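You operate a simulated robot arm through the tools that you are given. There is no shell and no other tool. Be economical: measure what you need, move in short steps, check, and stop when the job is done.

You run a simulated two-armed robot. Do the job below in one go: nothing can be reset, and whatever is moved stays where it is left.

## Task
Take the soap can and leave it on the top of the grease bench. Put the 5 mm shim from the top of the jacking table on the shelf under the jacking table and the 2 mm shim on the top of the grease bench. Take the blue cartridge from the top of the jacking table and put it on the express board. Put the green can from the top of the flat cart on the black depot board. Put the yellow packer with the smallest size on its label from the top of the black cart on the rigging bench top. Put the 30 MM brown block from the top of the black cart on the tackle rack top and the 20 MM brown block on the shelf under the black cart. Open the spares drawer. Do these in any order. Set down upright: soap can, blue cartridge, green can.
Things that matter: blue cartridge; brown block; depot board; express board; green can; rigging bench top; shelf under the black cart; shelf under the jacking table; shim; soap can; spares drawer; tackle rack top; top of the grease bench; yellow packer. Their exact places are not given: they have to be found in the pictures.

The check looks at the end state, three seconds after you hand in, the way a careful person would. Anything else that was tipped, shoved, dropped, spilled or broken makes it a failure.

## Robot
Two 7-joint arms with two-finger parallel grippers on one trunk, on a base that drives. Base frame: it is fixed to the floor where the robot stands at the start and does not move with it; the origin is under the middle of the robot, x ahead of it, y to its left, z up. Lengths are in m, angles in degrees, forces in N, time in s.
The left shoulder is at the start at [0.07, 0.133, 1.126], the right one opposite. Places, roughly: blue cartridge (6x6x11 cm) [0.3, -0.7, 0.9]; brown block [-8.75, -1.25, 0.75]; depot board [-2.75, -1, 0.5]; express board [1.75, 1.5, 0.75]; green can [-2.75, -0.75, 0.5]; rigging bench top [-9.6, 1.5, 0.8]; shelf under the black cart [-8.8, -1.6, 0.3]; shelf under the jacking table [0.5, -0.3, 0.2]; shim [0.5, -0.25, 0.75]; soap can [0.5, 0, 0.75]; spares drawer [-7.2, 4.7, 0.6]; tackle rack top [-9.6, 3.4, 0.8]; top of the grease bench [0.5, -1.6, 0.8]; yellow packer [-8.75, -1, 0.75]. Payload 1.57 kg a hand.
Tool frame (each hand has its own): the origin (TCP) lies between the finger pads and is the grasp point; the fingertips stand 0.03 m ahead of it; z points along the fingers, y is the line along which they close. Largest opening 0.08 m; finger width 0.017, thickness 0.012; the body of the gripper, 0.04 by 0.082 m, starts 0.08 m behind the TCP.
Orientation is that of the tool frame in the base frame, as a unit quaternion [w, x, y, z]. With the fingers straight down and closing along the base's y, the tool's x points along the base's -x, its y along +y and its z along -z.

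## Interface
- The arms move only by the tool servo_tool. It takes "left_rows", "right_rows" or both (then of equal length, played together; a hand with none holds still); each is one flat list of numbers, 6 for each row, row after row: the shift along the base's x, y, z in units of 400 mm (1.0 is 400 mm), then the turn, a rotation vector about the base's x, y, z in units of 45 degrees (1.0 is 45 degrees). In form: [tx, ty, tz, wx, wy, wz, tx, ty, tz, wx, wy, wz, ...]. A call has 1 to 20 rows; each row is the pose to reach, as a shift and turn from the pose commanded when the call began. "left_hand" and "right_hand" are, for a hand that has rows, the closure, from 0 (fully open) to 1 (shut), set as the call begins (left out, the last holds). A call with a number of a shift or a turn outside -1 to 1 is refused whole. Rows are played at 5 a second. More than 0.05 m and 8.6 degrees between two rows, or a gripper value outside its range, and nothing of the call is played. Where a pose cannot be reached the arm comes as near as it can. A force on the tool above 40 N (or 10 N above the force at the start of the call, whichever is more), or a blocked arm, ends the call early, and 0.2 s more pass. The fingers move at their own pace (about 0.153 m/s each) and stop on an object; they squeeze with about 42 N. The grip force told is the motor's: it shows also when the fingers shut on nothing. Time passes only in rows, and 0.2 s behind the last, so rows that repeat a pose let the fingers close. It gives the time, the measured TCP pose, the force on the tool (base axes), the opening and the grip force at its end, in the units of the frame above (readings bear some noise), with the torque about the TCP (base axes, N m) and any sound that the robot's microphone picked up.
- Cameras (640 x 400 px; columns grow to the right, rows downward): "scene" is now at [0.1274, -0.0416, 1.347]; the picture's right is [-0.50, -0.87, 0.00], its down [-0.62, 0.36, -0.70] and it looks along [0.61, -0.35, -0.71] (base axes); focal length 246 px, centre (320, 200). "left" rides on the left gripper at [0.072, 0.007, -0.122] in its tool frame; the picture's right is [-0.09, 1.00, 0.00], its down [-0.84, -0.08, -0.54] and it looks along [-0.54, -0.05, 0.84] (tool axes); focal length 238 px, centre (320, 200). "right" rides on the right gripper at [0.072, -0.007, -0.122] in its tool frame; the picture's right is [0.09, 1.00, 0.00], its down [-0.84, 0.08, -0.54] and it looks along [-0.54, 0.05, 0.84] (tool axes); focal length 238 px, centre (320, 200).
- capture(camera): a new picture of that camera. No time passes.
- slide_trunk(by): slides the trunk up (or, below 0, down) by that many m; the arms and the scene camera ride with it, the base frame stays. It gives what a move gives, with no picture.
- roll_base(legs): drives the robot by 1 to 6 legs, each [ahead, left, turn to the left] in m, m and degrees, along the robot's own axes; the way and the turn of a leg run together, so that a leg with both is an arc; at most 1.5 m and 180 degrees a leg. The arms and the cameras ride along, it lands a little off, and it stops where it bumps. It gives what a move gives.
- pan_tilt(pan, tilt): turns the head with the scene camera to pan (to the left, within 86 degrees either way) and tilt (down, from -29 to 69), counted from straight ahead of the robot. It gives what a move gives.
- measure_at(camera, pixels): for up to 12 pixels [column, row] of the newest picture of that camera ("zoom" is the newest enlarged one), the place [x, y, z] in the base frame of the surface seen there, good to about 0.002 m, but the place of the scene camera against the robot may be out by one fixed shift of up to 0.012 m in any direction. No time passes.
- zoom(camera, box): a new picture of the part [left, top, right, bottom] of that camera's present view, enlarged. No time passes.
- finish_job(): hands the job in; it is judged then, once.

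Keep the steps short. Do not move on a guess: measure, check each grasp and each placing, and mend mistakes. In all there are 329 turns and 234 pictures (those below and enlarged ones count). Leave the grippers open and the arms clear of the work at the hand-in unless told otherwise, and finish with a single line.

The tools are called after "Request:" as name(argument=value, ...) on one line, values as JSON. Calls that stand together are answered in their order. servo_tool: Moves the arms, as the interface text tells. Its arguments: {"type":"object","properties":{"left_rows":{"type":"array","items":{"type":"number"}},"left_hand":{"type":"number"},"right_rows":{"type":"array","items":{"type":"number"}},"right_hand":{"type":"number"}},"required":[]} The other tools are called the same way: slide_trunk (by) slides the trunk up or down; roll_base (legs) drives the base; pan_tilt (pan, tilt) turns the head that bears the scene camera; capture (camera) takes a picture; measure_at (camera, pixels) gives the place of the surface under pixels of a picture; zoom (camera, box) takes an enlarged picture of a part of a camera's view; finish_job () hands the job in.

At the start:

```text
time: 0.0
left_position: [0.4487, 0.014, 1.1196]
left_tcp_rot: [0.001, 0.0, 1.0, 0.0]
left_wrist_force: [0.3, 1.0, 0.4]
left_ft_torque: [0.0, 0.0, -0.01]
left_width: 0.0802
left_gripper_force: 0.1
right_position: [0.3789, -0.2994, 1.1126]
right_tcp_rot: [0.0, -0.001, 1.0, 0.0]
right_wrist_force: [-1.5, 0.9, 0.1]
right_ft_torque: [-0.01, -0.01, 0.01]
right_width: 0.08
right_gripper_force: 0.2
trunk travel left (down, up): [-0.7, 0.24]
robot x, y, heading: [-0.0033, -0.0037, 0.2]
head pan, tilt: [-30.1, 45.5]
```

scene: 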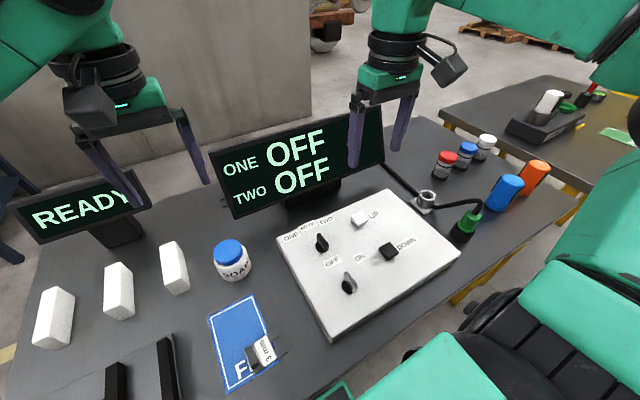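
right: 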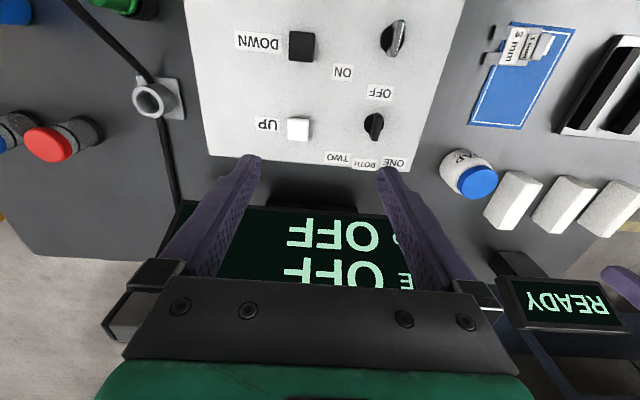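
left: 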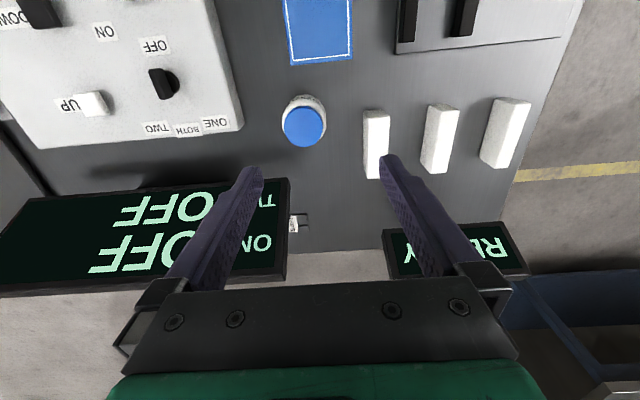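

I see the jacking table with shims near (262,352), the soap can at (232,262) and the blue cartridge at (506,193). I measure these and enlarge the shims.

Request:
zoom(camera="scene", box=[200, 290, 320, 400])

Request:
measure_at(camera="scene", pixels=[[229, 248], [232, 262], [506, 190], [538, 170], [262, 350], [280, 350], [200, 300], [60, 395], [540, 102], [620, 110], [450, 200], [350, 310]])

Request:
pan_tilt(pan=-30, tilt=69)

Request:
capture(camera="scene")

```text
3.64 times, centred on (260, 345) of scene
```

zoom: 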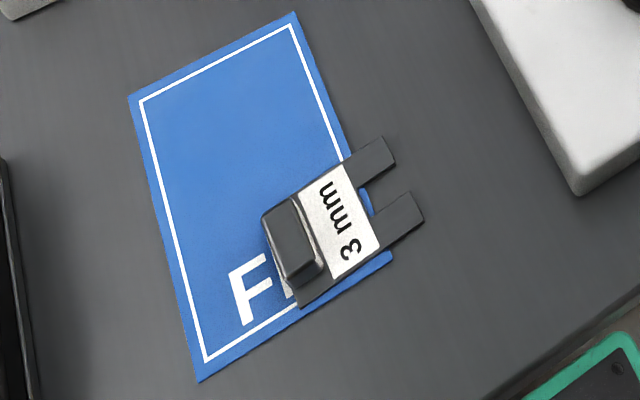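

```text
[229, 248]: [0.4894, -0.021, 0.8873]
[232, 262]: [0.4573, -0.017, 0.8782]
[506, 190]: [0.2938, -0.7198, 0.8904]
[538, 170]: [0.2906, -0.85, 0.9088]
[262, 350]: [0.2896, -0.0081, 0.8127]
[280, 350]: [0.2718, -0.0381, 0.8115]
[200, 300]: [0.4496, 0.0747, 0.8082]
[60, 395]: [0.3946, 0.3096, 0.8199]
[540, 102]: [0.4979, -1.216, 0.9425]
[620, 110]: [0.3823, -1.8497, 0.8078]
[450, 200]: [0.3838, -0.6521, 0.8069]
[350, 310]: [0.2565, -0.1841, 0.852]
```

```text
time: 0.9
left_position: [0.45, 0.013, 1.1203]
left_tcp_rot: [0.0, 0.0, 1.0, 0.0]
left_wrist_force: [-0.1, -0.9, 0.0]
left_ft_torque: [0.01, -0.01, 0.04]
left_width: 0.08
left_gripper_force: 0.0
right_position: [0.3772, -0.2985, 1.1147]
right_tcp_rot: [0.0, 0.0, 1.0, 0.0]
right_wrist_force: [0.7, 0.3, 0.4]
right_ft_torque: [-0.02, 0.0, 0.0]
right_width: 0.0799
right_gripper_force: 0.1
trunk travel left (down, up): [-0.7, 0.24]
robot x, y, heading: [-0.0014, 0.0021, 0.1]
head pan, tilt: [-30.0, 68.8]
```

```text
229 pictures are left
```

scene: 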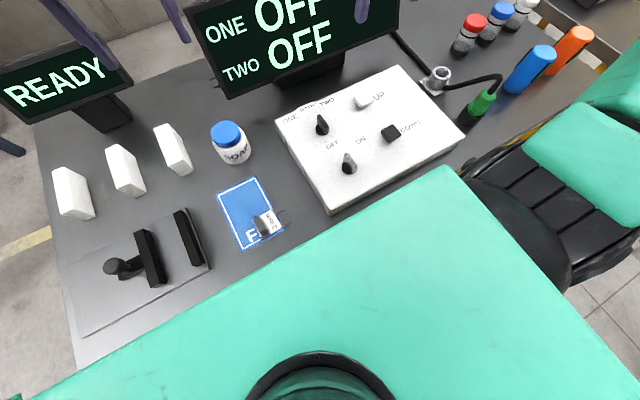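

The table top is at about z 0.808. The shim on the blue mat is the 3 mm one, so I look for the 5 mm and 2 mm shims in the hand cameras.

Request:
zoom(camera="right", box=[460, 10, 600, 120])

Request:
zoom(camera="left", box=[260, 190, 340, 250])

Request:
zoom(camera="scene", box=[200, 170, 300, 260])

```text
3.64 times, centred on (530, 65) of right
```

zoom: 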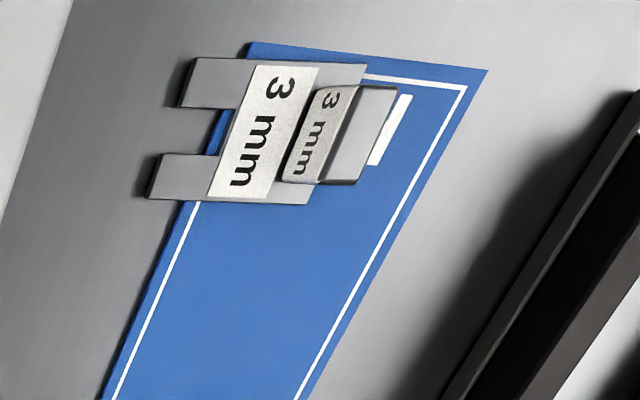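

```text
6.67 times, centred on (300, 220) of left
```

zoom: 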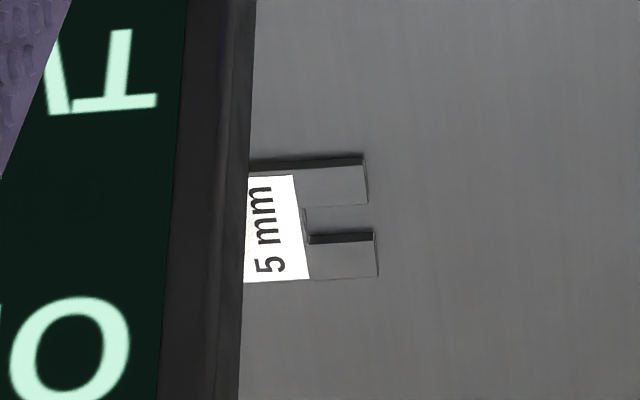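

```text
4.44 times, centred on (250, 215) of scene
```

zoom: 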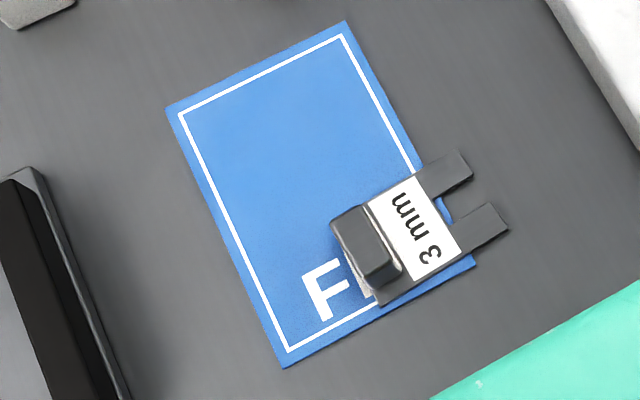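

The 5 mm shim lies behind the big monitor, seen at (293,224) in the left picture. I measure it and the monitor around it.

Request:
measure_at(camera="left", pixels=[[292, 224], [306, 218], [306, 228], [286, 190], [280, 270], [20, 215], [150, 195], [300, 250], [390, 240], [300, 120], [376, 140], [330, 200]])

Request:
measure_at(camera="right", pixels=[[350, 205], [200, 205], [120, 320], [60, 230], [150, 95], [520, 280], [350, 175], [235, 160], [430, 160], [468, 182]])

Request:
pan_tilt(pan=-65, tilt=40)

Request:
capture(camera="scene")

```text
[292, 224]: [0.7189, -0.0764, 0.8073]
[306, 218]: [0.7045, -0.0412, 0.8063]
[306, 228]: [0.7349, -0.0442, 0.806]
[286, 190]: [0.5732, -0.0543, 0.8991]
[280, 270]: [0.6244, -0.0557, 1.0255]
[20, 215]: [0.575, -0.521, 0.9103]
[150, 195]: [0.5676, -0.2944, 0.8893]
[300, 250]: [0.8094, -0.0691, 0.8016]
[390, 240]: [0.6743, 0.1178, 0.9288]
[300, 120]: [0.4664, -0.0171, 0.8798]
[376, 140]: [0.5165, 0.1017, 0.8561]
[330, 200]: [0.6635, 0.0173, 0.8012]
```

```text
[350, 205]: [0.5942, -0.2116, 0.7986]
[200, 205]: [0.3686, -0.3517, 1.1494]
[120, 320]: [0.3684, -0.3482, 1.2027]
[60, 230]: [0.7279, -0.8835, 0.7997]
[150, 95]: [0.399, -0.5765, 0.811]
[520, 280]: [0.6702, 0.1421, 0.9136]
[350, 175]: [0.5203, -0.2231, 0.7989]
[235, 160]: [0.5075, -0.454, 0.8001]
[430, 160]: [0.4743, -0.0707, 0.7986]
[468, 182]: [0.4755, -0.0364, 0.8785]
```

```text
time: 1.9
left_position: [0.4511, 0.0138, 1.1192]
left_tcp_rot: [0.0, 0.0, 1.0, 0.0]
left_wrist_force: [0.4, -1.0, 0.0]
left_ft_torque: [0.0, -0.02, 0.0]
left_width: 0.0801
left_gripper_force: 0.1
right_position: [0.3781, -0.2989, 1.1136]
right_tcp_rot: [0.0, -0.001, 1.0, -0.001]
right_wrist_force: [-0.1, 0.0, 0.4]
right_ft_torque: [0.05, 0.04, 0.01]
right_width: 0.0802
right_gripper_force: 0.1
trunk travel left (down, up): [-0.7, 0.24]
robot x, y, heading: [-0.0001, 0.0021, -0.0]
head pan, tilt: [-65.0, 40.0]
```

```text
225 pictures are left
```

scene: 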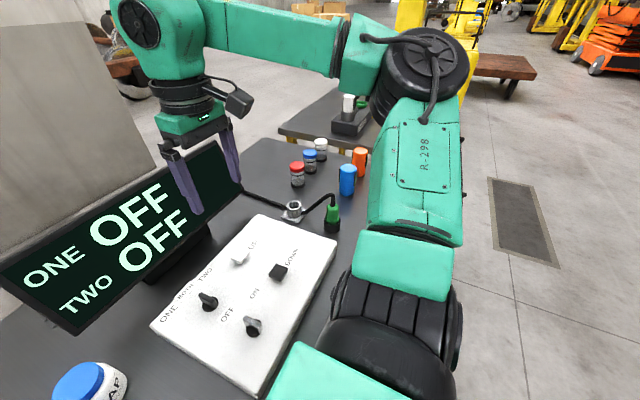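

Next I look around to learn the layout of the table's surroundings.

Request:
pan_tilt(pan=-10, tilt=5)

Request:
capture(camera="scene")

Request:
pan_tilt(pan=70, tilt=20)

Request:
capture(camera="scene")

Request:
pan_tilt(pan=-86, tilt=15)

Request:
capture(camera="scene")

```text
time: 3.1
left_position: [0.4497, 0.0133, 1.1203]
left_tcp_rot: [-0.001, 0.0, 1.0, 0.0]
left_wrist_force: [-0.3, -0.3, 0.1]
left_ft_torque: [0.0, -0.01, 0.0]
left_width: 0.08
left_gripper_force: 0.1
right_position: [0.3777, -0.2984, 1.1133]
right_tcp_rot: [-0.001, 0.001, 1.0, -0.001]
right_wrist_force: [0.2, 0.5, 0.7]
right_ft_torque: [0.01, 0.0, -0.01]
right_width: 0.0799
right_gripper_force: 0.1
trunk travel left (down, up): [-0.7, 0.24]
robot x, y, heading: [0.0021, 0.003, 0.0]
head pan, tilt: [-10.0, 5.0]
```

```text
224 pictures are left
```

scene: 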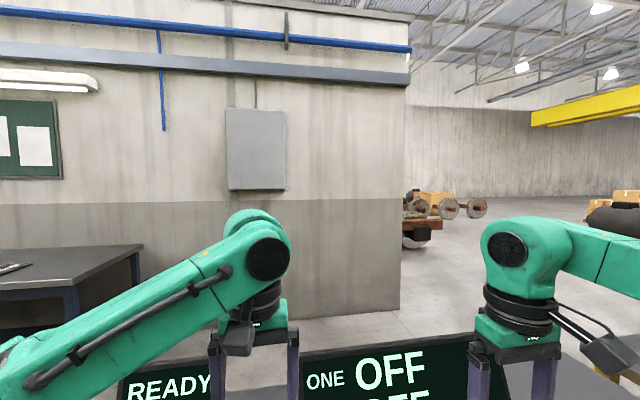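

```text
time: 4.7
left_position: [0.4495, 0.0135, 1.1189]
left_tcp_rot: [0.0, 0.0, 1.0, 0.0]
left_wrist_force: [-0.6, -0.3, -0.8]
left_ft_torque: [-0.03, 0.02, 0.01]
left_width: 0.0802
left_gripper_force: 0.0
right_position: [0.3774, -0.2974, 1.1141]
right_tcp_rot: [0.001, 0.001, 1.0, 0.0]
right_wrist_force: [0.3, -0.1, -1.3]
right_ft_torque: [0.0, 0.01, 0.0]
right_width: 0.08
right_gripper_force: 0.1
trunk travel left (down, up): [-0.7, 0.24]
robot x, y, heading: [-0.0011, -0.0009, 0.3]
head pan, tilt: [70.0, 20.0]
```

```text
223 pictures are left
```

scene: 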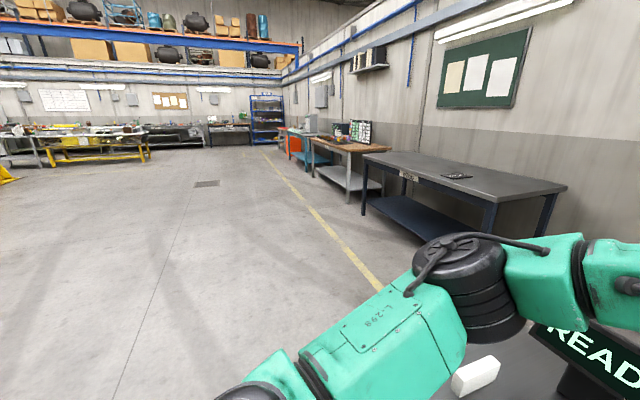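

```text
time: 7.1
left_position: [0.4484, 0.0125, 1.1197]
left_tcp_rot: [-0.001, 0.0, 1.0, 0.0]
left_wrist_force: [-1.4, -0.8, -0.2]
left_ft_torque: [-0.03, 0.0, 0.02]
left_width: 0.0799
left_gripper_force: 0.1
right_position: [0.3775, -0.2989, 1.1138]
right_tcp_rot: [0.0, 0.0, 1.0, 0.0]
right_wrist_force: [0.1, -0.3, -0.2]
right_ft_torque: [0.02, 0.0, 0.02]
right_width: 0.0804
right_gripper_force: 0.0
trunk travel left (down, up): [-0.7, 0.24]
robot x, y, heading: [0.0021, -0.0001, 0.0]
head pan, tilt: [-85.9, 15.0]
```

```text
222 pictures are left
```

scene: 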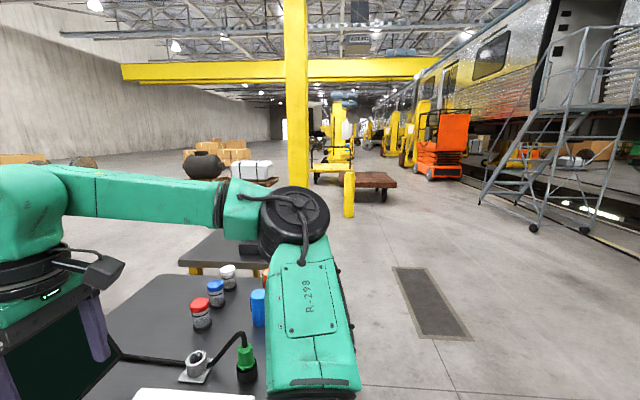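

The wall is well behind the table, so I can drive round. First the soap can: I measure its lid in the left picture, and look at the left camera again from lower down later.

Request:
zoom(camera="left", box=[260, 80, 350, 160])

Request:
measure_at(camera="left", pixels=[[304, 112], [304, 138], [286, 127], [323, 127], [304, 127], [318, 105]])

```text
5.00 times, centred on (305, 120) of left
```

zoom: 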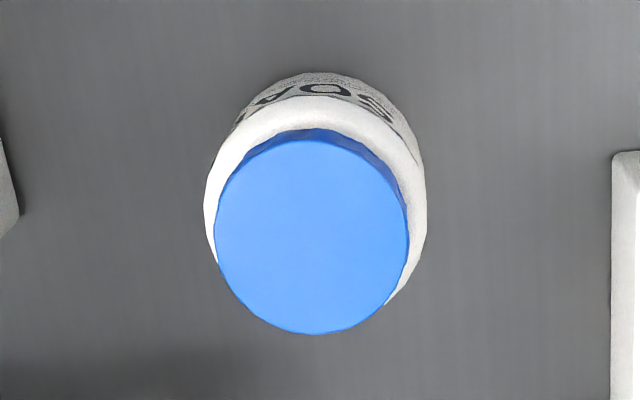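

```text
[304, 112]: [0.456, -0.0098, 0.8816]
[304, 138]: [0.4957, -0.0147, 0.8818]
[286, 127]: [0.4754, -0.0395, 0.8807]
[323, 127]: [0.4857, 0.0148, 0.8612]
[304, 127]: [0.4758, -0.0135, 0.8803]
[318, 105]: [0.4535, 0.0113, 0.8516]
```

The lid centre is at (0.4765, -0.0145), lid top at z 0.881. I bring the left hand above it, fingertips just over the lid.

Request:
servo_tool(left_rows=[0.034, -0.035, -0.11, 0, 0, 0, 0.068, -0.07, -0.22, 0, 0, 0, 0.068, -0.07, -0.33, 0, 0, 0, 0.068, -0.07, -0.44, 0, 0, 0, 0.068, -0.07, -0.44, 0, 0, 0], left_hand=0)

Request:
capture(camera="left")

```text
time: 8.3
left_position: [0.4757, -0.0154, 0.9436]
left_tcp_rot: [0.0, 0.0, 1.0, 0.0]
left_wrist_force: [0.4, -0.1, -0.4]
left_ft_torque: [-0.02, -0.05, -0.01]
left_width: 0.0799
left_gripper_force: 0.0
right_position: [0.3776, -0.299, 1.1147]
right_tcp_rot: [0.0, 0.0, 1.0, -0.001]
right_wrist_force: [0.4, 0.3, 0.8]
right_ft_torque: [0.03, 0.01, 0.0]
right_width: 0.08
right_gripper_force: 0.0
trunk travel left (down, up): [-0.7, 0.24]
robot x, y, heading: [0.0026, -0.0004, 0.3]
head pan, tilt: [-85.9, 15.0]
```

```text
220 pictures are left
```

left: 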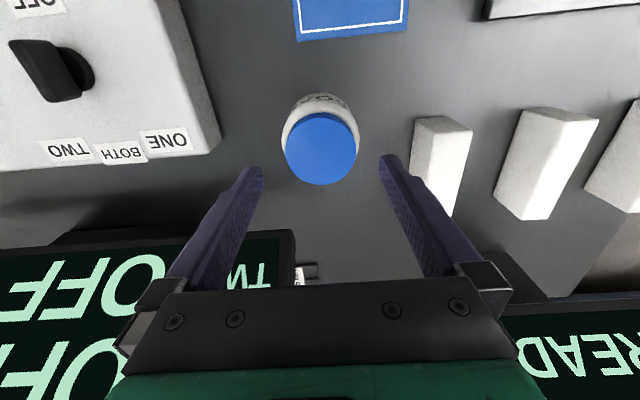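

The hand is over the lid at (320,150). The right finger is near the white block, so I measure the gap.

Request:
measure_at(camera="left", pixels=[[320, 150], [418, 125], [416, 165], [455, 205], [440, 125], [320, 180], [350, 150], [290, 150]])

```text
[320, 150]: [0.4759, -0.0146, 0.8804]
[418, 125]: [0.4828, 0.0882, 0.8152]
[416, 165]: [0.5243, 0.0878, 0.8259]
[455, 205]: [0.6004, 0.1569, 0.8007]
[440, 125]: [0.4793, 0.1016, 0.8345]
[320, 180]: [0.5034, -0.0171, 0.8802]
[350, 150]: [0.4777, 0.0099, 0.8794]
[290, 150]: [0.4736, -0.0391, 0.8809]
```

The block starts at y 0.088, leaving plenty of room. I go down to z 0.845, then close.

Request:
servo_tool(left_rows=[0.0, 0.002, -0.12, 0, 0, 0, 0, 0.002, -0.245, 0, 0, 0, 0, 0.002, -0.245, 0, 0, 0])

Request:
servo_tool(left_rows=[0, 0, 0, 0, 0, 0, 0, 0, 0, 0, 0, 0, 0, 0, 0, 0, 0, 0], left_hand=1)

Request:
servo_tool(left_rows=[0, 0, 0.1, 0, 0, 0, 0, 0, 0.2, 0, 0, 0, 0, 0, 0.3, 0, 0, 0])

Request:
capture(camera="left")

```text
time: 9.1
left_position: [0.4761, -0.0139, 0.8434]
left_tcp_rot: [0.0, 0.0, 1.0, 0.0]
left_wrist_force: [-0.4, -0.4, -1.2]
left_ft_torque: [0.0, -0.02, -0.01]
left_width: 0.0801
left_gripper_force: 0.1
right_position: [0.3768, -0.2997, 1.114]
right_tcp_rot: [0.0, -0.001, 1.0, 0.0]
right_wrist_force: [-0.7, 0.5, 0.6]
right_ft_torque: [-0.01, -0.01, -0.01]
right_width: 0.0797
right_gripper_force: 0.1
trunk travel left (down, up): [-0.7, 0.24]
robot x, y, heading: [0.0015, -0.0022, -0.3]
head pan, tilt: [-85.9, 15.0]
```

```text
time: 9.9
left_position: [0.476, -0.0136, 0.8446]
left_tcp_rot: [0.001, 0.0, 1.0, 0.0]
left_wrist_force: [0.5, -0.4, -0.4]
left_ft_torque: [0.0, 0.02, -0.05]
left_width: 0.0707
left_gripper_force: 42.3
right_position: [0.3772, -0.2991, 1.1138]
right_tcp_rot: [0.0, 0.0, 1.0, 0.0]
right_wrist_force: [0.1, 0.2, -0.7]
right_ft_torque: [-0.02, -0.02, -0.02]
right_width: 0.08
right_gripper_force: 0.0
trunk travel left (down, up): [-0.7, 0.24]
robot x, y, heading: [0.0025, -0.0009, -0.1]
head pan, tilt: [-85.9, 15.0]
```

```text
time: 10.7
left_position: [0.4745, -0.0143, 0.9654]
left_tcp_rot: [0.001, 0.0, 1.0, 0.0]
left_wrist_force: [0.8, 0.0, 0.0]
left_ft_torque: [0.0, -0.03, -0.02]
left_width: 0.0
left_gripper_force: 21.5
right_position: [0.3768, -0.2994, 1.1142]
right_tcp_rot: [-0.001, 0.0, 1.0, 0.0]
right_wrist_force: [-0.2, -0.1, -0.3]
right_ft_torque: [0.01, 0.01, -0.01]
right_width: 0.0799
right_gripper_force: 0.1
trunk travel left (down, up): [-0.7, 0.24]
robot x, y, heading: [-0.0005, -0.0003, -0.4]
head pan, tilt: [-85.9, 15.0]
```

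```text
219 pictures are left
```

left: 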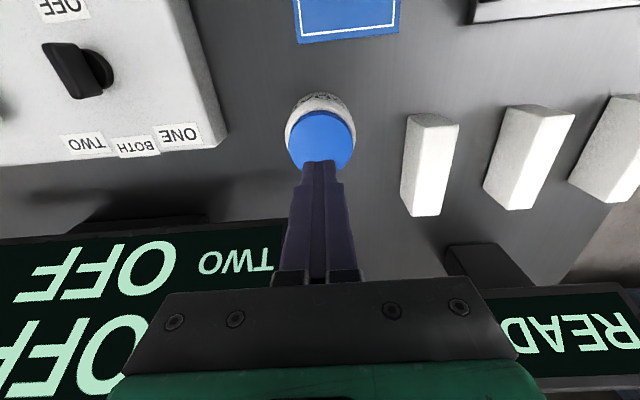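

The fingers slipped off the can: it gripped at 0.0707 wide and then came up empty. I look at the can's shape and place again from the scene camera before retrying.

Request:
measure_at(camera="left", pixels=[[320, 140], [320, 120], [335, 100], [292, 128], [350, 128], [320, 96]])

Request:
pan_tilt(pan=-10, tilt=50)

Request:
capture(camera="scene")

```text
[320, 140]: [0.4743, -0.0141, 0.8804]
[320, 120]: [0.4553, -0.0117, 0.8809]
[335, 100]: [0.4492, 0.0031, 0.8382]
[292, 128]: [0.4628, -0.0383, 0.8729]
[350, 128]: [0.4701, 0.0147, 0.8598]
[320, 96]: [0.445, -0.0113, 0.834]
```

```text
time: 12.1
left_position: [0.476, -0.0147, 0.9645]
left_tcp_rot: [0.0, 0.0, 1.0, -0.001]
left_wrist_force: [-0.3, -0.1, -0.3]
left_ft_torque: [-0.03, 0.01, -0.01]
left_width: 0.0
left_gripper_force: 21.1
right_position: [0.3768, -0.3002, 1.1141]
right_tcp_rot: [0.0, 0.001, 1.0, 0.0]
right_wrist_force: [0.7, -0.2, 0.0]
right_ft_torque: [0.0, -0.03, 0.02]
right_width: 0.08
right_gripper_force: 0.1
trunk travel left (down, up): [-0.7, 0.24]
robot x, y, heading: [0.0028, 0.0008, 0.2]
head pan, tilt: [-10.0, 50.0]
```

```text
218 pictures are left
```

scene: 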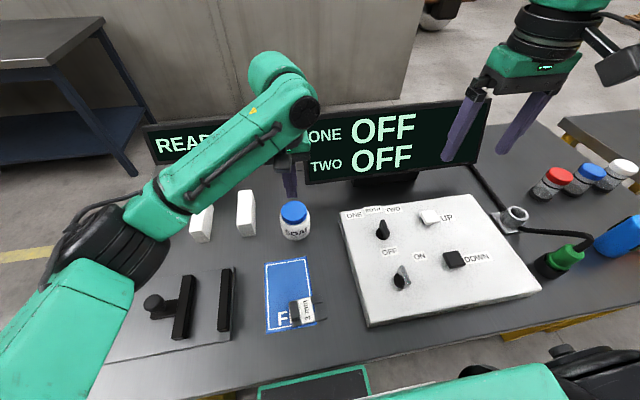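

Request:
zoom(camera="scene", box=[270, 190, 330, 250])

Request:
measure_at(camera="scene", pixels=[[295, 210], [282, 225], [308, 225], [295, 237], [296, 245], [307, 313], [230, 395], [480, 345]])

```text
6.67 times, centred on (300, 220) of scene
```

zoom: 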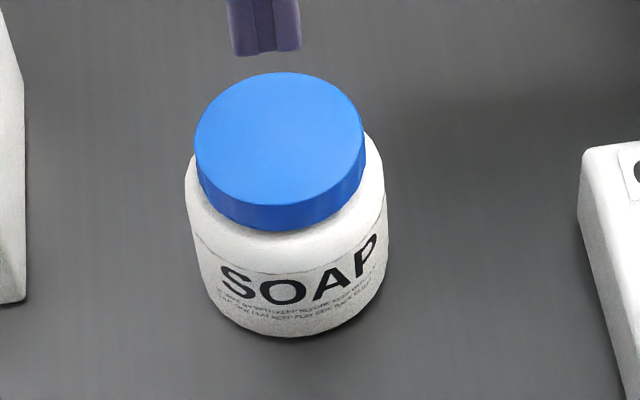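

```text
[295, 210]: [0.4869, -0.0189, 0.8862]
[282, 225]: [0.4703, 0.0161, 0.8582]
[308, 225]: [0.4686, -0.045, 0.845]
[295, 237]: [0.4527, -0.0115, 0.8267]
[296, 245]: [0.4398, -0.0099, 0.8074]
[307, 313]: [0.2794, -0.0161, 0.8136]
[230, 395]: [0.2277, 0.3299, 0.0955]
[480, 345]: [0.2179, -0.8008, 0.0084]
```

The body is about 0.07 wide. I read the small print in case it explains the slip.

Request:
zoom(camera="scene", box=[280, 218, 312, 242])

```text
16.00 times, centred on (296, 230) of scene
```

zoom: 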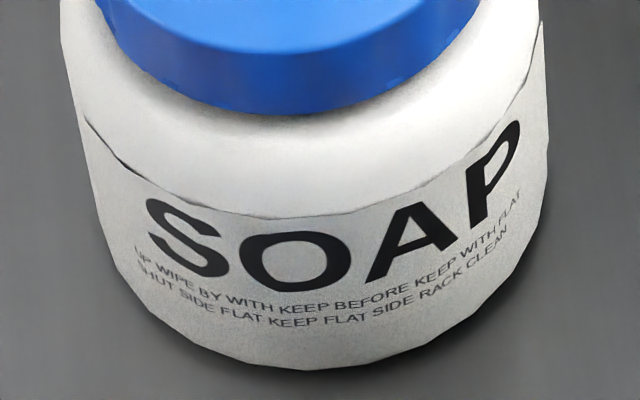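

The straight part of the body is only z 0.80 to 0.84, with a sloping shoulder above, so my grip was too high. I open and go down to z 0.834.

Request:
servo_tool(left_rows=[0, 0, 0, 0, 0, 0, 0, 0, 0, 0, 0, 0, 0, 0, 0, 0, 0, 0, 0, 0, -0.1, 0, 0, 0, 0, 0, -0.2, 0, 0, 0, 0, 0, -0.3, 0, 0, 0, 0, 0, -0.326, 0, 0, 0, 0, 0, -0.326, 0, 0, 0], left_hand=0)

Request:
servo_tool(left_rows=[0, 0, 0, 0, 0, 0, 0, 0, 0, 0, 0, 0, 0, 0, 0, 0, 0, 0, 0, 0, 0, 0, 0, 0, 0, 0, 0, 0, 0, 0], left_hand=1)

Request:
servo_tool(left_rows=[0, 0, 0.01, 0, 0, 0, 0, 0, 0.025, 0, 0, 0, 0, 0, 0.04, 0, 0, 0])

```text
time: 13.9
left_position: [0.4757, -0.0143, 0.8349]
left_tcp_rot: [0.0, 0.0, 1.0, 0.0]
left_wrist_force: [-0.3, -0.5, 0.8]
left_ft_torque: [0.01, -0.01, -0.02]
left_width: 0.08
left_gripper_force: 0.0
right_position: [0.3778, -0.298, 1.1129]
right_tcp_rot: [0.0, 0.0, 1.0, 0.0]
right_wrist_force: [-0.4, 0.0, -0.2]
right_ft_torque: [0.01, -0.01, -0.01]
right_width: 0.0802
right_gripper_force: 0.1
trunk travel left (down, up): [-0.7, 0.24]
robot x, y, heading: [0.0013, 0.0037, 0.1]
head pan, tilt: [-10.0, 50.0]
```

```text
time: 15.1
left_position: [0.4765, -0.0147, 0.8359]
left_tcp_rot: [0.0, 0.0, 1.0, 0.0]
left_wrist_force: [0.3, -0.2, -0.6]
left_ft_torque: [0.03, 0.03, 0.04]
left_width: 0.071
left_gripper_force: 42.1
right_position: [0.3783, -0.2989, 1.1142]
right_tcp_rot: [0.0, 0.001, 1.0, 0.0]
right_wrist_force: [-0.4, -1.0, 0.5]
right_ft_torque: [0.01, -0.04, -0.01]
right_width: 0.0801
right_gripper_force: 0.1
trunk travel left (down, up): [-0.7, 0.24]
robot x, y, heading: [-0.0011, -0.0001, -0.0]
head pan, tilt: [-10.0, 50.0]
```

```text
time: 15.9
left_position: [0.4776, -0.014, 0.852]
left_tcp_rot: [0.0, 0.0, 1.0, 0.0]
left_wrist_force: [0.2, 0.4, -1.4]
left_ft_torque: [-0.01, 0.01, -0.03]
left_width: 0.0708
left_gripper_force: 41.7
right_position: [0.3764, -0.2985, 1.1139]
right_tcp_rot: [0.001, 0.0, 1.0, 0.0]
right_wrist_force: [0.2, 0.3, -0.4]
right_ft_torque: [0.03, 0.0, 0.02]
right_width: 0.08
right_gripper_force: 0.0
trunk travel left (down, up): [-0.7, 0.24]
robot x, y, heading: [0.0014, -0.0013, -0.2]
head pan, tilt: [-10.0, 50.0]
```

It still grips at 0.0708. I check whether the can is really off the table.

Request:
capture(camera="left")

Request:
measure_at(camera="left", pixels=[[320, 170], [320, 150], [320, 190]])

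```text
215 pictures are left
```

left: 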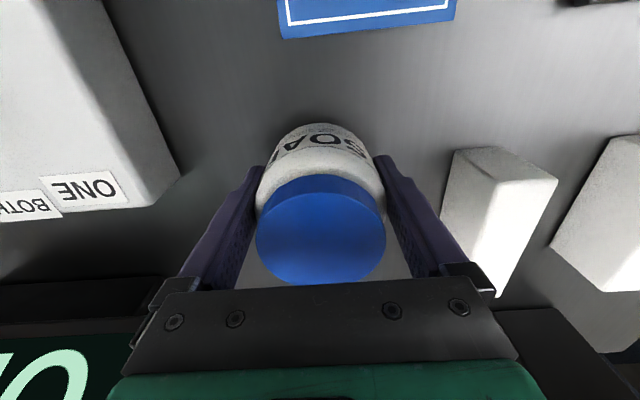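

```text
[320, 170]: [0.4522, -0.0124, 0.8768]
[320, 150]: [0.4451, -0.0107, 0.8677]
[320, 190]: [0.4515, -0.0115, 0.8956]
```

The lid is now at z 0.896, so it is lifted 0.016 and held. I lift on gently.

Request:
servo_tool(left_rows=[0, 0, 0.04, 0, 0, 0, 0, 0, 0.08, 0, 0, 0, 0, 0, 0.12, 0, 0, 0, 0, 0, 0.16, 0, 0, 0, 0, 0, 0.2, 0, 0, 0, 0, 0, 0.24, 0, 0, 0, 0, 0, 0.28, 0, 0, 0, 0, 0, 0.32, 0, 0, 0, 0, 0, 0.36, 0, 0, 0, 0, 0, 0.4, 0, 0, 0])

Request:
capture(camera="left")

```text
time: 18.1
left_position: [0.4774, -0.014, 1.0108]
left_tcp_rot: [-0.001, 0.0, 1.0, 0.0]
left_wrist_force: [0.1, 0.0, -1.5]
left_ft_torque: [-0.01, -0.03, -0.01]
left_width: 0.0709
left_gripper_force: 42.3
right_position: [0.3766, -0.299, 1.114]
right_tcp_rot: [0.0, -0.001, 1.0, 0.0]
right_wrist_force: [-0.3, 0.0, -0.7]
right_ft_torque: [-0.01, -0.02, -0.03]
right_width: 0.0798
right_gripper_force: 0.1
trunk travel left (down, up): [-0.7, 0.24]
robot x, y, heading: [-0.0032, 0.0015, -0.3]
head pan, tilt: [-10.0, 50.0]
```

```text
214 pictures are left
```

left: 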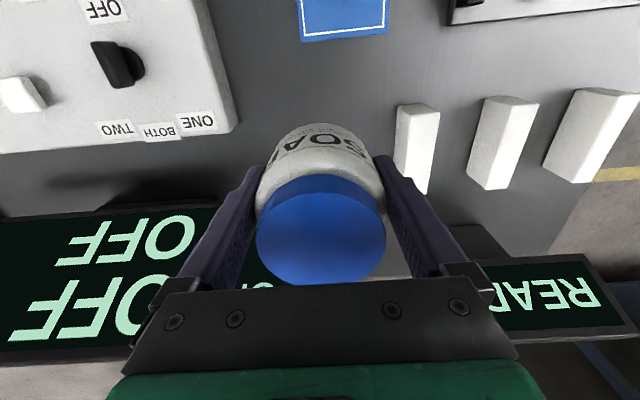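

The can is held. I pull the left hand in and up a little, then roll 0.45 m to the right and look at the grease bench and cartridges.

Request:
servo_tool(left_rows=[-0.1, 0, 0.05, 0, 0, 0, -0.2, 0, 0.1, 0, 0, 0, -0.25, 0, 0.15, 0, 0, 0])

Request:
roll_base(legs=[[0, -0.45, 0]])

Request:
pan_tilt(pan=-55, tilt=40)

Request:
capture(camera="scene")

Request:
capture(camera="right")

```text
time: 18.9
left_position: [0.377, -0.0143, 1.0719]
left_tcp_rot: [0.001, 0.0, 1.0, 0.0]
left_wrist_force: [0.9, 0.1, -2.3]
left_ft_torque: [0.01, -0.02, 0.01]
left_width: 0.0707
left_gripper_force: 42.1
right_position: [0.3779, -0.3002, 1.1138]
right_tcp_rot: [0.0, 0.0, 1.0, 0.001]
right_wrist_force: [-0.6, 0.3, 1.4]
right_ft_torque: [0.0, 0.01, 0.02]
right_width: 0.0801
right_gripper_force: 0.0
trunk travel left (down, up): [-0.7, 0.24]
robot x, y, heading: [0.0003, 0.0002, 0.5]
head pan, tilt: [-10.0, 50.0]
```

```text
time: 21.7
left_position: [0.3781, -0.4616, 1.0703]
left_tcp_rot: [0.0, -0.001, 1.0, 0.0]
left_wrist_force: [0.8, 0.3, -2.5]
left_ft_torque: [-0.02, 0.01, 0.0]
left_width: 0.0707
left_gripper_force: 41.9
right_position: [0.3789, -0.7474, 1.1137]
right_tcp_rot: [0.0, -0.001, 1.0, 0.0]
right_wrist_force: [-0.2, -0.3, 0.1]
right_ft_torque: [0.03, -0.03, -0.03]
right_width: 0.0797
right_gripper_force: 0.1
trunk travel left (down, up): [-0.7, 0.24]
robot x, y, heading: [-0.003, -0.4507, -0.2]
head pan, tilt: [-10.0, 50.0]
```

```text
time: 22.8
left_position: [0.3783, -0.4619, 1.0708]
left_tcp_rot: [0.0, -0.002, 1.0, 0.0]
left_wrist_force: [-0.3, 0.0, -1.8]
left_ft_torque: [0.01, 0.01, 0.02]
left_width: 0.0708
left_gripper_force: 41.7
right_position: [0.3788, -0.7469, 1.1137]
right_tcp_rot: [0.0, -0.002, 1.0, 0.0]
right_wrist_force: [-0.4, -0.2, 0.7]
right_ft_torque: [-0.02, -0.01, -0.04]
right_width: 0.0801
right_gripper_force: 0.1
trunk travel left (down, up): [-0.7, 0.24]
robot x, y, heading: [-0.0016, -0.4502, 0.3]
head pan, tilt: [-55.0, 40.0]
```

```text
213 pictures are left
```

scene: 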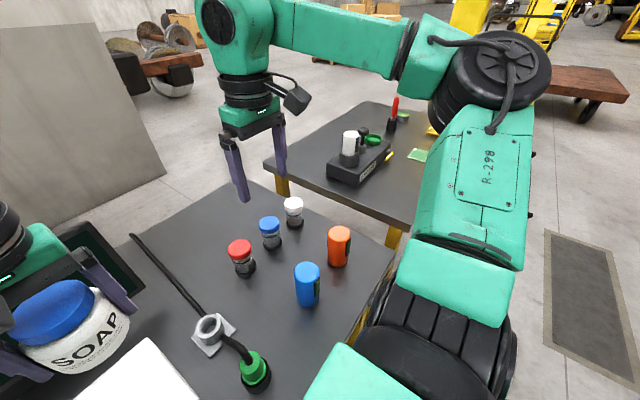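

```text
212 pictures are left
```

right: 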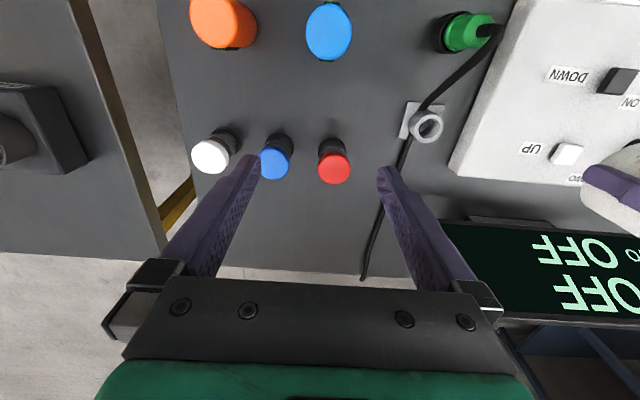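

The blue cartridge is at (328,32) in the right picture. I measure it and its neighbours.

Request:
measure_at(camera="right", pixels=[[328, 30], [310, 30], [349, 30], [328, 50], [328, 10], [230, 22], [333, 168], [440, 40], [275, 160], [180, 140], [160, 250], [30, 100]])

Request:
measure_at(camera="scene", pixels=[[308, 268], [307, 303], [340, 232], [350, 163], [400, 150], [310, 165], [420, 200], [300, 155], [365, 115], [395, 270], [418, 157], [430, 120]])

Request:
zoom(camera="scene", box=[260, 80, 460, 200])

```text
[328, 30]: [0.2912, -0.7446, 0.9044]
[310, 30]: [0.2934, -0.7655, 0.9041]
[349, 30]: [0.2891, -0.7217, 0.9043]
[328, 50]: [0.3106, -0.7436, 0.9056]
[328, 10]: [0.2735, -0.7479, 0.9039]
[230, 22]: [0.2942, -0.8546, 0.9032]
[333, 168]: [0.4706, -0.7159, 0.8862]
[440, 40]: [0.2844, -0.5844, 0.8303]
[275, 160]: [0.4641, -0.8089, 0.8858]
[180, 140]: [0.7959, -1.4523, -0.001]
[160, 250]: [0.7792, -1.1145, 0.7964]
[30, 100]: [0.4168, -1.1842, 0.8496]
```

```text
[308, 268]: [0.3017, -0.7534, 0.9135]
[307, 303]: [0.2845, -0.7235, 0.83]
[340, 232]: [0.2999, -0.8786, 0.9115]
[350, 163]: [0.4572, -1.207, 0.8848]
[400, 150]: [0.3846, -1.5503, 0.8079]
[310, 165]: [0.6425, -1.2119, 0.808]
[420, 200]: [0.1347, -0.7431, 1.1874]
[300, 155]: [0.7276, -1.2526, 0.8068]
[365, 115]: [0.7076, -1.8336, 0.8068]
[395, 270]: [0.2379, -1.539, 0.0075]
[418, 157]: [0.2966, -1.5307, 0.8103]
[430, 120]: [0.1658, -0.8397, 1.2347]
```

```text
3.20 times, centred on (360, 140) of scene
```

zoom: 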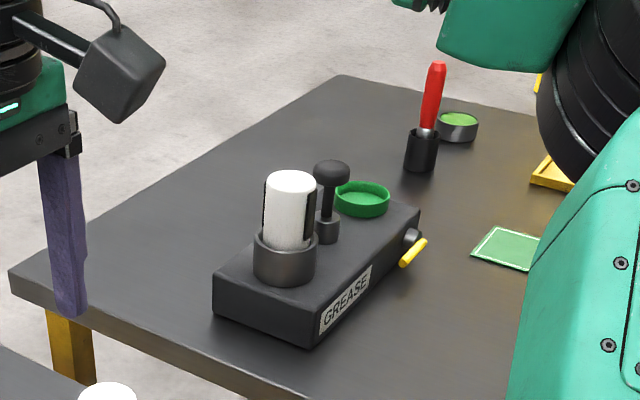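

Cartridge centre (0.292, -0.744), top z 0.904, with the orange one's edge near y -0.825, so there is room. I bring the right hand above it.

Request:
servo_tool(right_rows=[-0.1, 0.006, 0, 0, 0, 0, -0.217, 0.006, -0.05, 0, 0, 0, -0.217, 0.006, -0.17, 0, 0, 0, -0.217, 0.006, -0.29, 0, 0, 0, -0.217, 0.006, -0.4, 0, 0, 0, -0.217, 0.006, -0.4, 0, 0, 0], right_hand=0)

Request:
capture(camera="right")

```text
refused: row 2 steps farther than a row can; nothing moved
```

```text
210 pictures are left
```

right: 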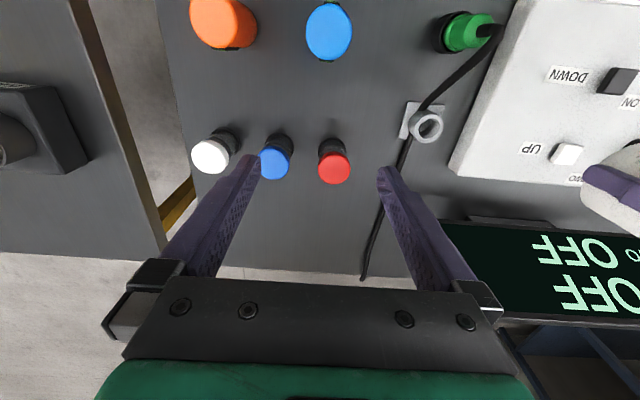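

Row 2 was a hair too long; I split it.

Request:
servo_tool(right_rows=[-0.11, 0.006, 0, 0, 0, 0, -0.217, 0.006, -0.05, 0, 0, 0, -0.217, 0.006, -0.17, 0, 0, 0, -0.217, 0.006, -0.29, 0, 0, 0, -0.217, 0.006, -0.4, 0, 0, 0, -0.217, 0.006, -0.4, 0, 0, 0], right_hand=0)

Request:
capture(camera="right")

Request:
measure_at(camera="right", pixels=[[320, 150], [300, 150], [340, 150], [320, 130], [320, 170]])

```text
time: 24.2
left_position: [0.3774, -0.4603, 1.0711]
left_tcp_rot: [0.0, -0.002, 1.0, 0.0]
left_wrist_force: [-0.4, -0.5, -2.4]
left_ft_torque: [-0.01, -0.01, 0.02]
left_width: 0.0711
left_gripper_force: 42.0
right_position: [0.2923, -0.7458, 0.9529]
right_tcp_rot: [0.0, -0.002, 1.0, 0.0]
right_wrist_force: [-0.2, 0.9, -0.3]
right_ft_torque: [0.01, 0.01, -0.05]
right_width: 0.08
right_gripper_force: 0.1
trunk travel left (down, up): [-0.7, 0.24]
robot x, y, heading: [-0.0017, -0.4528, -0.1]
head pan, tilt: [-55.0, 40.0]
```

```text
209 pictures are left
```

right: 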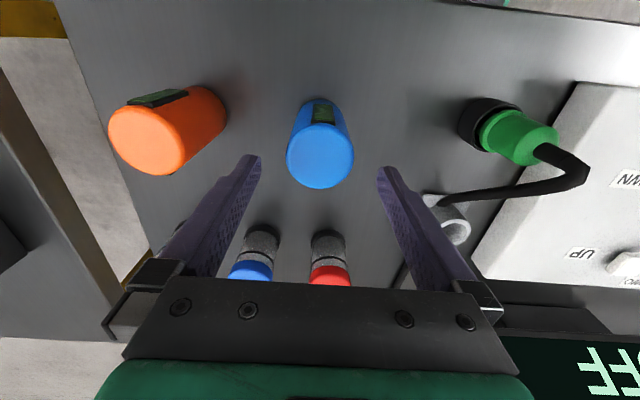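

```text
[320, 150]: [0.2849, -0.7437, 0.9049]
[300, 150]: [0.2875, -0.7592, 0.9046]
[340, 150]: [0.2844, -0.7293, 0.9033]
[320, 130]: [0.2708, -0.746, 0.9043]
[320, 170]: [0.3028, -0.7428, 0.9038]
```

Aligned: centre about (0.291, -0.744). I go down to z 0.85, close and lift.

Request:
servo_tool(right_rows=[-0.003, 0.004, -0.12, 0, 0, 0, -0.003, 0.004, -0.24, 0, 0, 0, -0.003, 0.004, -0.262, 0, 0, 0, -0.003, 0.004, -0.262, 0, 0, 0])

Request:
servo_tool(right_rows=[0, 0, 0, 0, 0, 0, 0, 0, 0, 0, 0, 0, 0, 0, 0, 0, 0, 0, 0, 0, 0, 0, 0, 0], right_hand=1)

Request:
servo_tool(right_rows=[0, 0, 0.03, 0, 0, 0, 0, 0, 0.06, 0, 0, 0, 0, 0, 0.09, 0, 0, 0, 0, 0, 0.14, 0, 0, 0, 0, 0, 0.2, 0, 0, 0, 0, 0, 0.28, 0, 0, 0, 0, 0, 0.36, 0, 0, 0, 0, 0, 0.44, 0, 0, 0, 0, 0, 0.52, 0, 0, 0, 0, 0, 0.58, 0, 0, 0])

Request:
capture(camera="right")

```text
time: 25.2
left_position: [0.3781, -0.4622, 1.0702]
left_tcp_rot: [0.0, -0.002, 1.0, 0.0]
left_wrist_force: [0.4, 1.1, -1.8]
left_ft_torque: [0.01, 0.03, -0.02]
left_width: 0.0706
left_gripper_force: 42.0
right_position: [0.2911, -0.7432, 0.8495]
right_tcp_rot: [0.0, -0.001, 1.0, 0.0]
right_wrist_force: [-0.6, 0.0, 0.1]
right_ft_torque: [0.02, 0.0, -0.02]
right_width: 0.0802
right_gripper_force: 0.0
trunk travel left (down, up): [-0.7, 0.24]
robot x, y, heading: [0.0025, -0.4503, 0.2]
head pan, tilt: [-55.0, 40.0]
```

```text
time: 26.2
left_position: [0.378, -0.4614, 1.0719]
left_tcp_rot: [0.001, -0.002, 1.0, 0.0]
left_wrist_force: [-0.4, 0.6, -2.5]
left_ft_torque: [0.0, 0.03, 0.0]
left_width: 0.0709
left_gripper_force: 42.3
right_position: [0.291, -0.7431, 0.8491]
right_tcp_rot: [0.0, -0.001, 1.0, 0.0]
right_wrist_force: [-0.2, -0.7, -0.2]
right_ft_torque: [-0.06, 0.02, 0.0]
right_width: 0.0534
right_gripper_force: 41.9
trunk travel left (down, up): [-0.7, 0.24]
robot x, y, heading: [-0.0026, -0.4469, 0.2]
head pan, tilt: [-55.0, 40.0]
```

```text
time: 28.4
left_position: [0.3784, -0.4624, 1.0717]
left_tcp_rot: [0.001, -0.001, 1.0, -0.001]
left_wrist_force: [0.1, 0.1, -2.0]
left_ft_torque: [0.01, 0.0, -0.01]
left_width: 0.0709
left_gripper_force: 41.7
right_position: [0.2909, -0.7433, 1.0801]
right_tcp_rot: [-0.002, -0.001, 1.0, -0.001]
right_wrist_force: [0.0, 0.5, -2.3]
right_ft_torque: [0.0, 0.0, 0.01]
right_width: 0.0534
right_gripper_force: 42.4
trunk travel left (down, up): [-0.7, 0.24]
robot x, y, heading: [0.0013, -0.4483, 0.2]
head pan, tilt: [-55.0, 40.0]
```

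```text
208 pictures are left
```

right: 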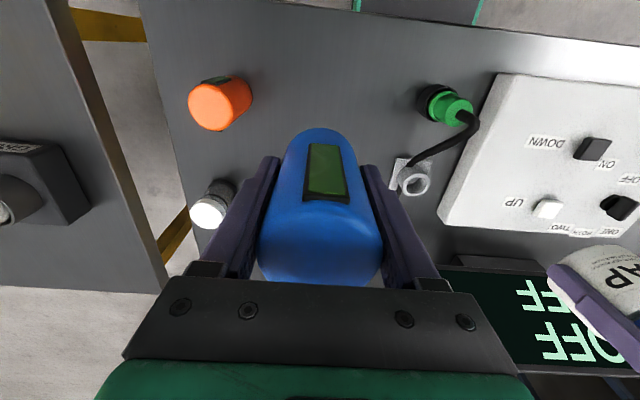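

The cartridge is held too. I roll right 0.95 m to stand before the grease bench.

Request:
roll_base(legs=[[0, -0.95, 0]])

Request:
pan_tilt(pan=-10, tilt=55)

Request:
capture(camera="scene")

Request:
capture(camera="left")

```text
time: 30.7
left_position: [0.3744, -0.7324, 1.0699]
left_tcp_rot: [-0.002, -0.017, 1.0, 0.004]
left_wrist_force: [-0.4, -0.5, -1.8]
left_ft_torque: [0.08, 0.01, 0.02]
left_width: 0.0707
left_gripper_force: 42.0
right_position: [0.2969, -1.0162, 1.0786]
right_tcp_rot: [-0.002, -0.018, 1.0, 0.003]
right_wrist_force: [0.5, -1.2, -1.6]
right_ft_torque: [0.07, 0.01, 0.0]
right_width: 0.0534
right_gripper_force: 41.5
trunk travel left (down, up): [-0.7, 0.24]
robot x, y, heading: [-0.0075, -0.7276, 2.3]
head pan, tilt: [-55.0, 40.0]
stopped in leg 1: the robot was blocked; the commanded pose is now the measured one
```

```text
time: 31.8
left_position: [0.3734, -0.7277, 1.071]
left_tcp_rot: [0.0, -0.018, 1.0, 0.001]
left_wrist_force: [0.0, 0.7, -2.1]
left_ft_torque: [-0.01, 0.01, 0.02]
left_width: 0.0707
left_gripper_force: 42.6
right_position: [0.2953, -1.0102, 1.0806]
right_tcp_rot: [-0.001, -0.018, 1.0, 0.0]
right_wrist_force: [-0.3, 0.2, -2.1]
right_ft_torque: [0.01, 0.01, 0.03]
right_width: 0.0531
right_gripper_force: 42.0
trunk travel left (down, up): [-0.7, 0.24]
robot x, y, heading: [-0.0039, -0.7269, 2.3]
head pan, tilt: [-10.0, 55.0]
```

```text
207 pictures are left
```

scene: 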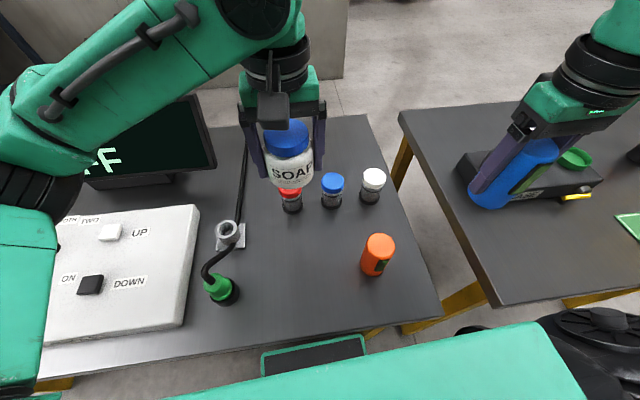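

```text
206 pictures are left
```

left: 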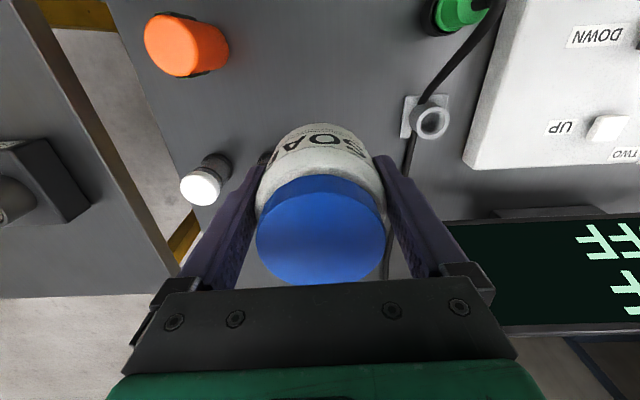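

The base bumped, probably against the table's yellow leg at its right end. The items look still upright. I measure the edges before backing out.

Request:
measure_at(camera="scene", pixels=[[436, 318], [300, 338], [100, 367], [495, 303], [620, 290], [410, 325], [400, 115], [310, 360], [270, 375], [565, 300], [370, 330], [440, 330]])

Request:
zoom(camera="scene", box=[250, 280, 640, 400])

```text
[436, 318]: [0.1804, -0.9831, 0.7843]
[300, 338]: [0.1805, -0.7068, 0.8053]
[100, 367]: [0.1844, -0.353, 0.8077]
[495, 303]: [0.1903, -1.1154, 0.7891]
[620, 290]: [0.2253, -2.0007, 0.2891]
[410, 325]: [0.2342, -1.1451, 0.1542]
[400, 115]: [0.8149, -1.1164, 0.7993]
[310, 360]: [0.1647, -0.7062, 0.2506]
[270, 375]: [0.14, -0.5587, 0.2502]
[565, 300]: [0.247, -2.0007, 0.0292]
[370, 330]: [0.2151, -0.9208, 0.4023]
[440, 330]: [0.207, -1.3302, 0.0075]
```

```text
1.64 times, centred on (445, 340) of scene
```

zoom: 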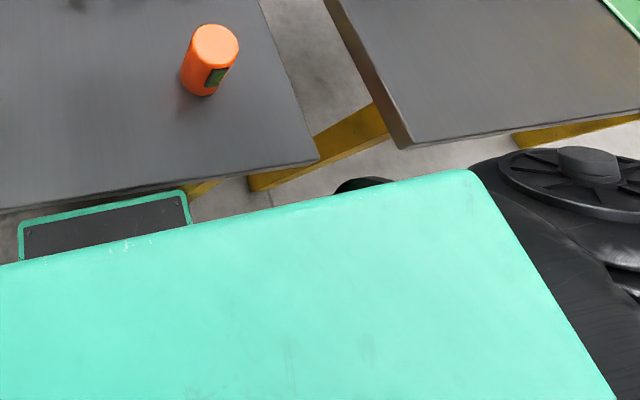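

The base front reaches to about x 0.18 and caught the leg there. I back up 0.15 m, straighten the heading, pass to the right and come forward again partway.

Request:
roll_base(legs=[[-0.17, 0, -2.3], [0, -0.83, 0]])

Request:
pan_tilt(pan=0, tilt=50)

Request:
capture(camera="scene")

```text
time: 37.3
left_position: [0.2001, -1.5799, 1.0713]
left_tcp_rot: [-0.001, 0.001, 1.0, 0.0]
left_wrist_force: [-0.1, -0.3, -2.0]
left_ft_torque: [0.01, 0.02, 0.04]
left_width: 0.0707
left_gripper_force: 42.4
right_position: [0.1097, -1.862, 1.0793]
right_tcp_rot: [-0.001, 0.001, 1.0, -0.001]
right_wrist_force: [0.3, 0.5, -2.0]
right_ft_torque: [0.02, 0.01, 0.02]
right_width: 0.0534
right_gripper_force: 42.0
trunk travel left (down, up): [-0.7, 0.24]
robot x, y, heading: [-0.1794, -1.5664, -0.2]
head pan, tilt: [-10.0, 55.0]
```

```text
time: 38.0
left_position: [0.1985, -1.5803, 1.0702]
left_tcp_rot: [-0.001, 0.002, 1.0, 0.001]
left_wrist_force: [-0.2, -0.1, -2.0]
left_ft_torque: [-0.01, 0.02, -0.03]
left_width: 0.0708
left_gripper_force: 42.1
right_position: [0.1116, -1.8615, 1.0794]
right_tcp_rot: [-0.001, 0.001, 1.0, 0.0]
right_wrist_force: [0.1, -0.4, -2.8]
right_ft_torque: [0.0, 0.0, -0.03]
right_width: 0.0534
right_gripper_force: 41.8
trunk travel left (down, up): [-0.7, 0.24]
robot x, y, heading: [-0.1787, -1.5646, -0.3]
head pan, tilt: [0.0, 50.0]
```

```text
204 pictures are left
```

scene: 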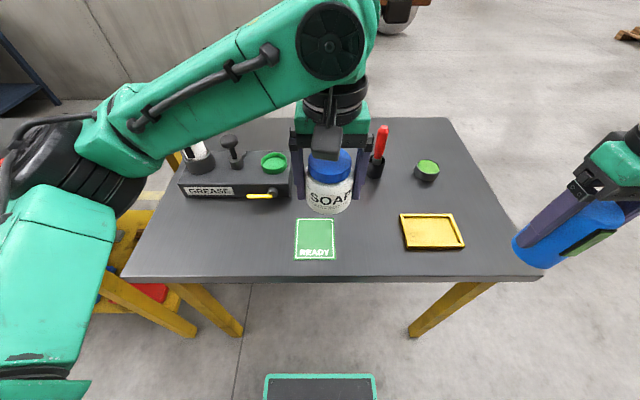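

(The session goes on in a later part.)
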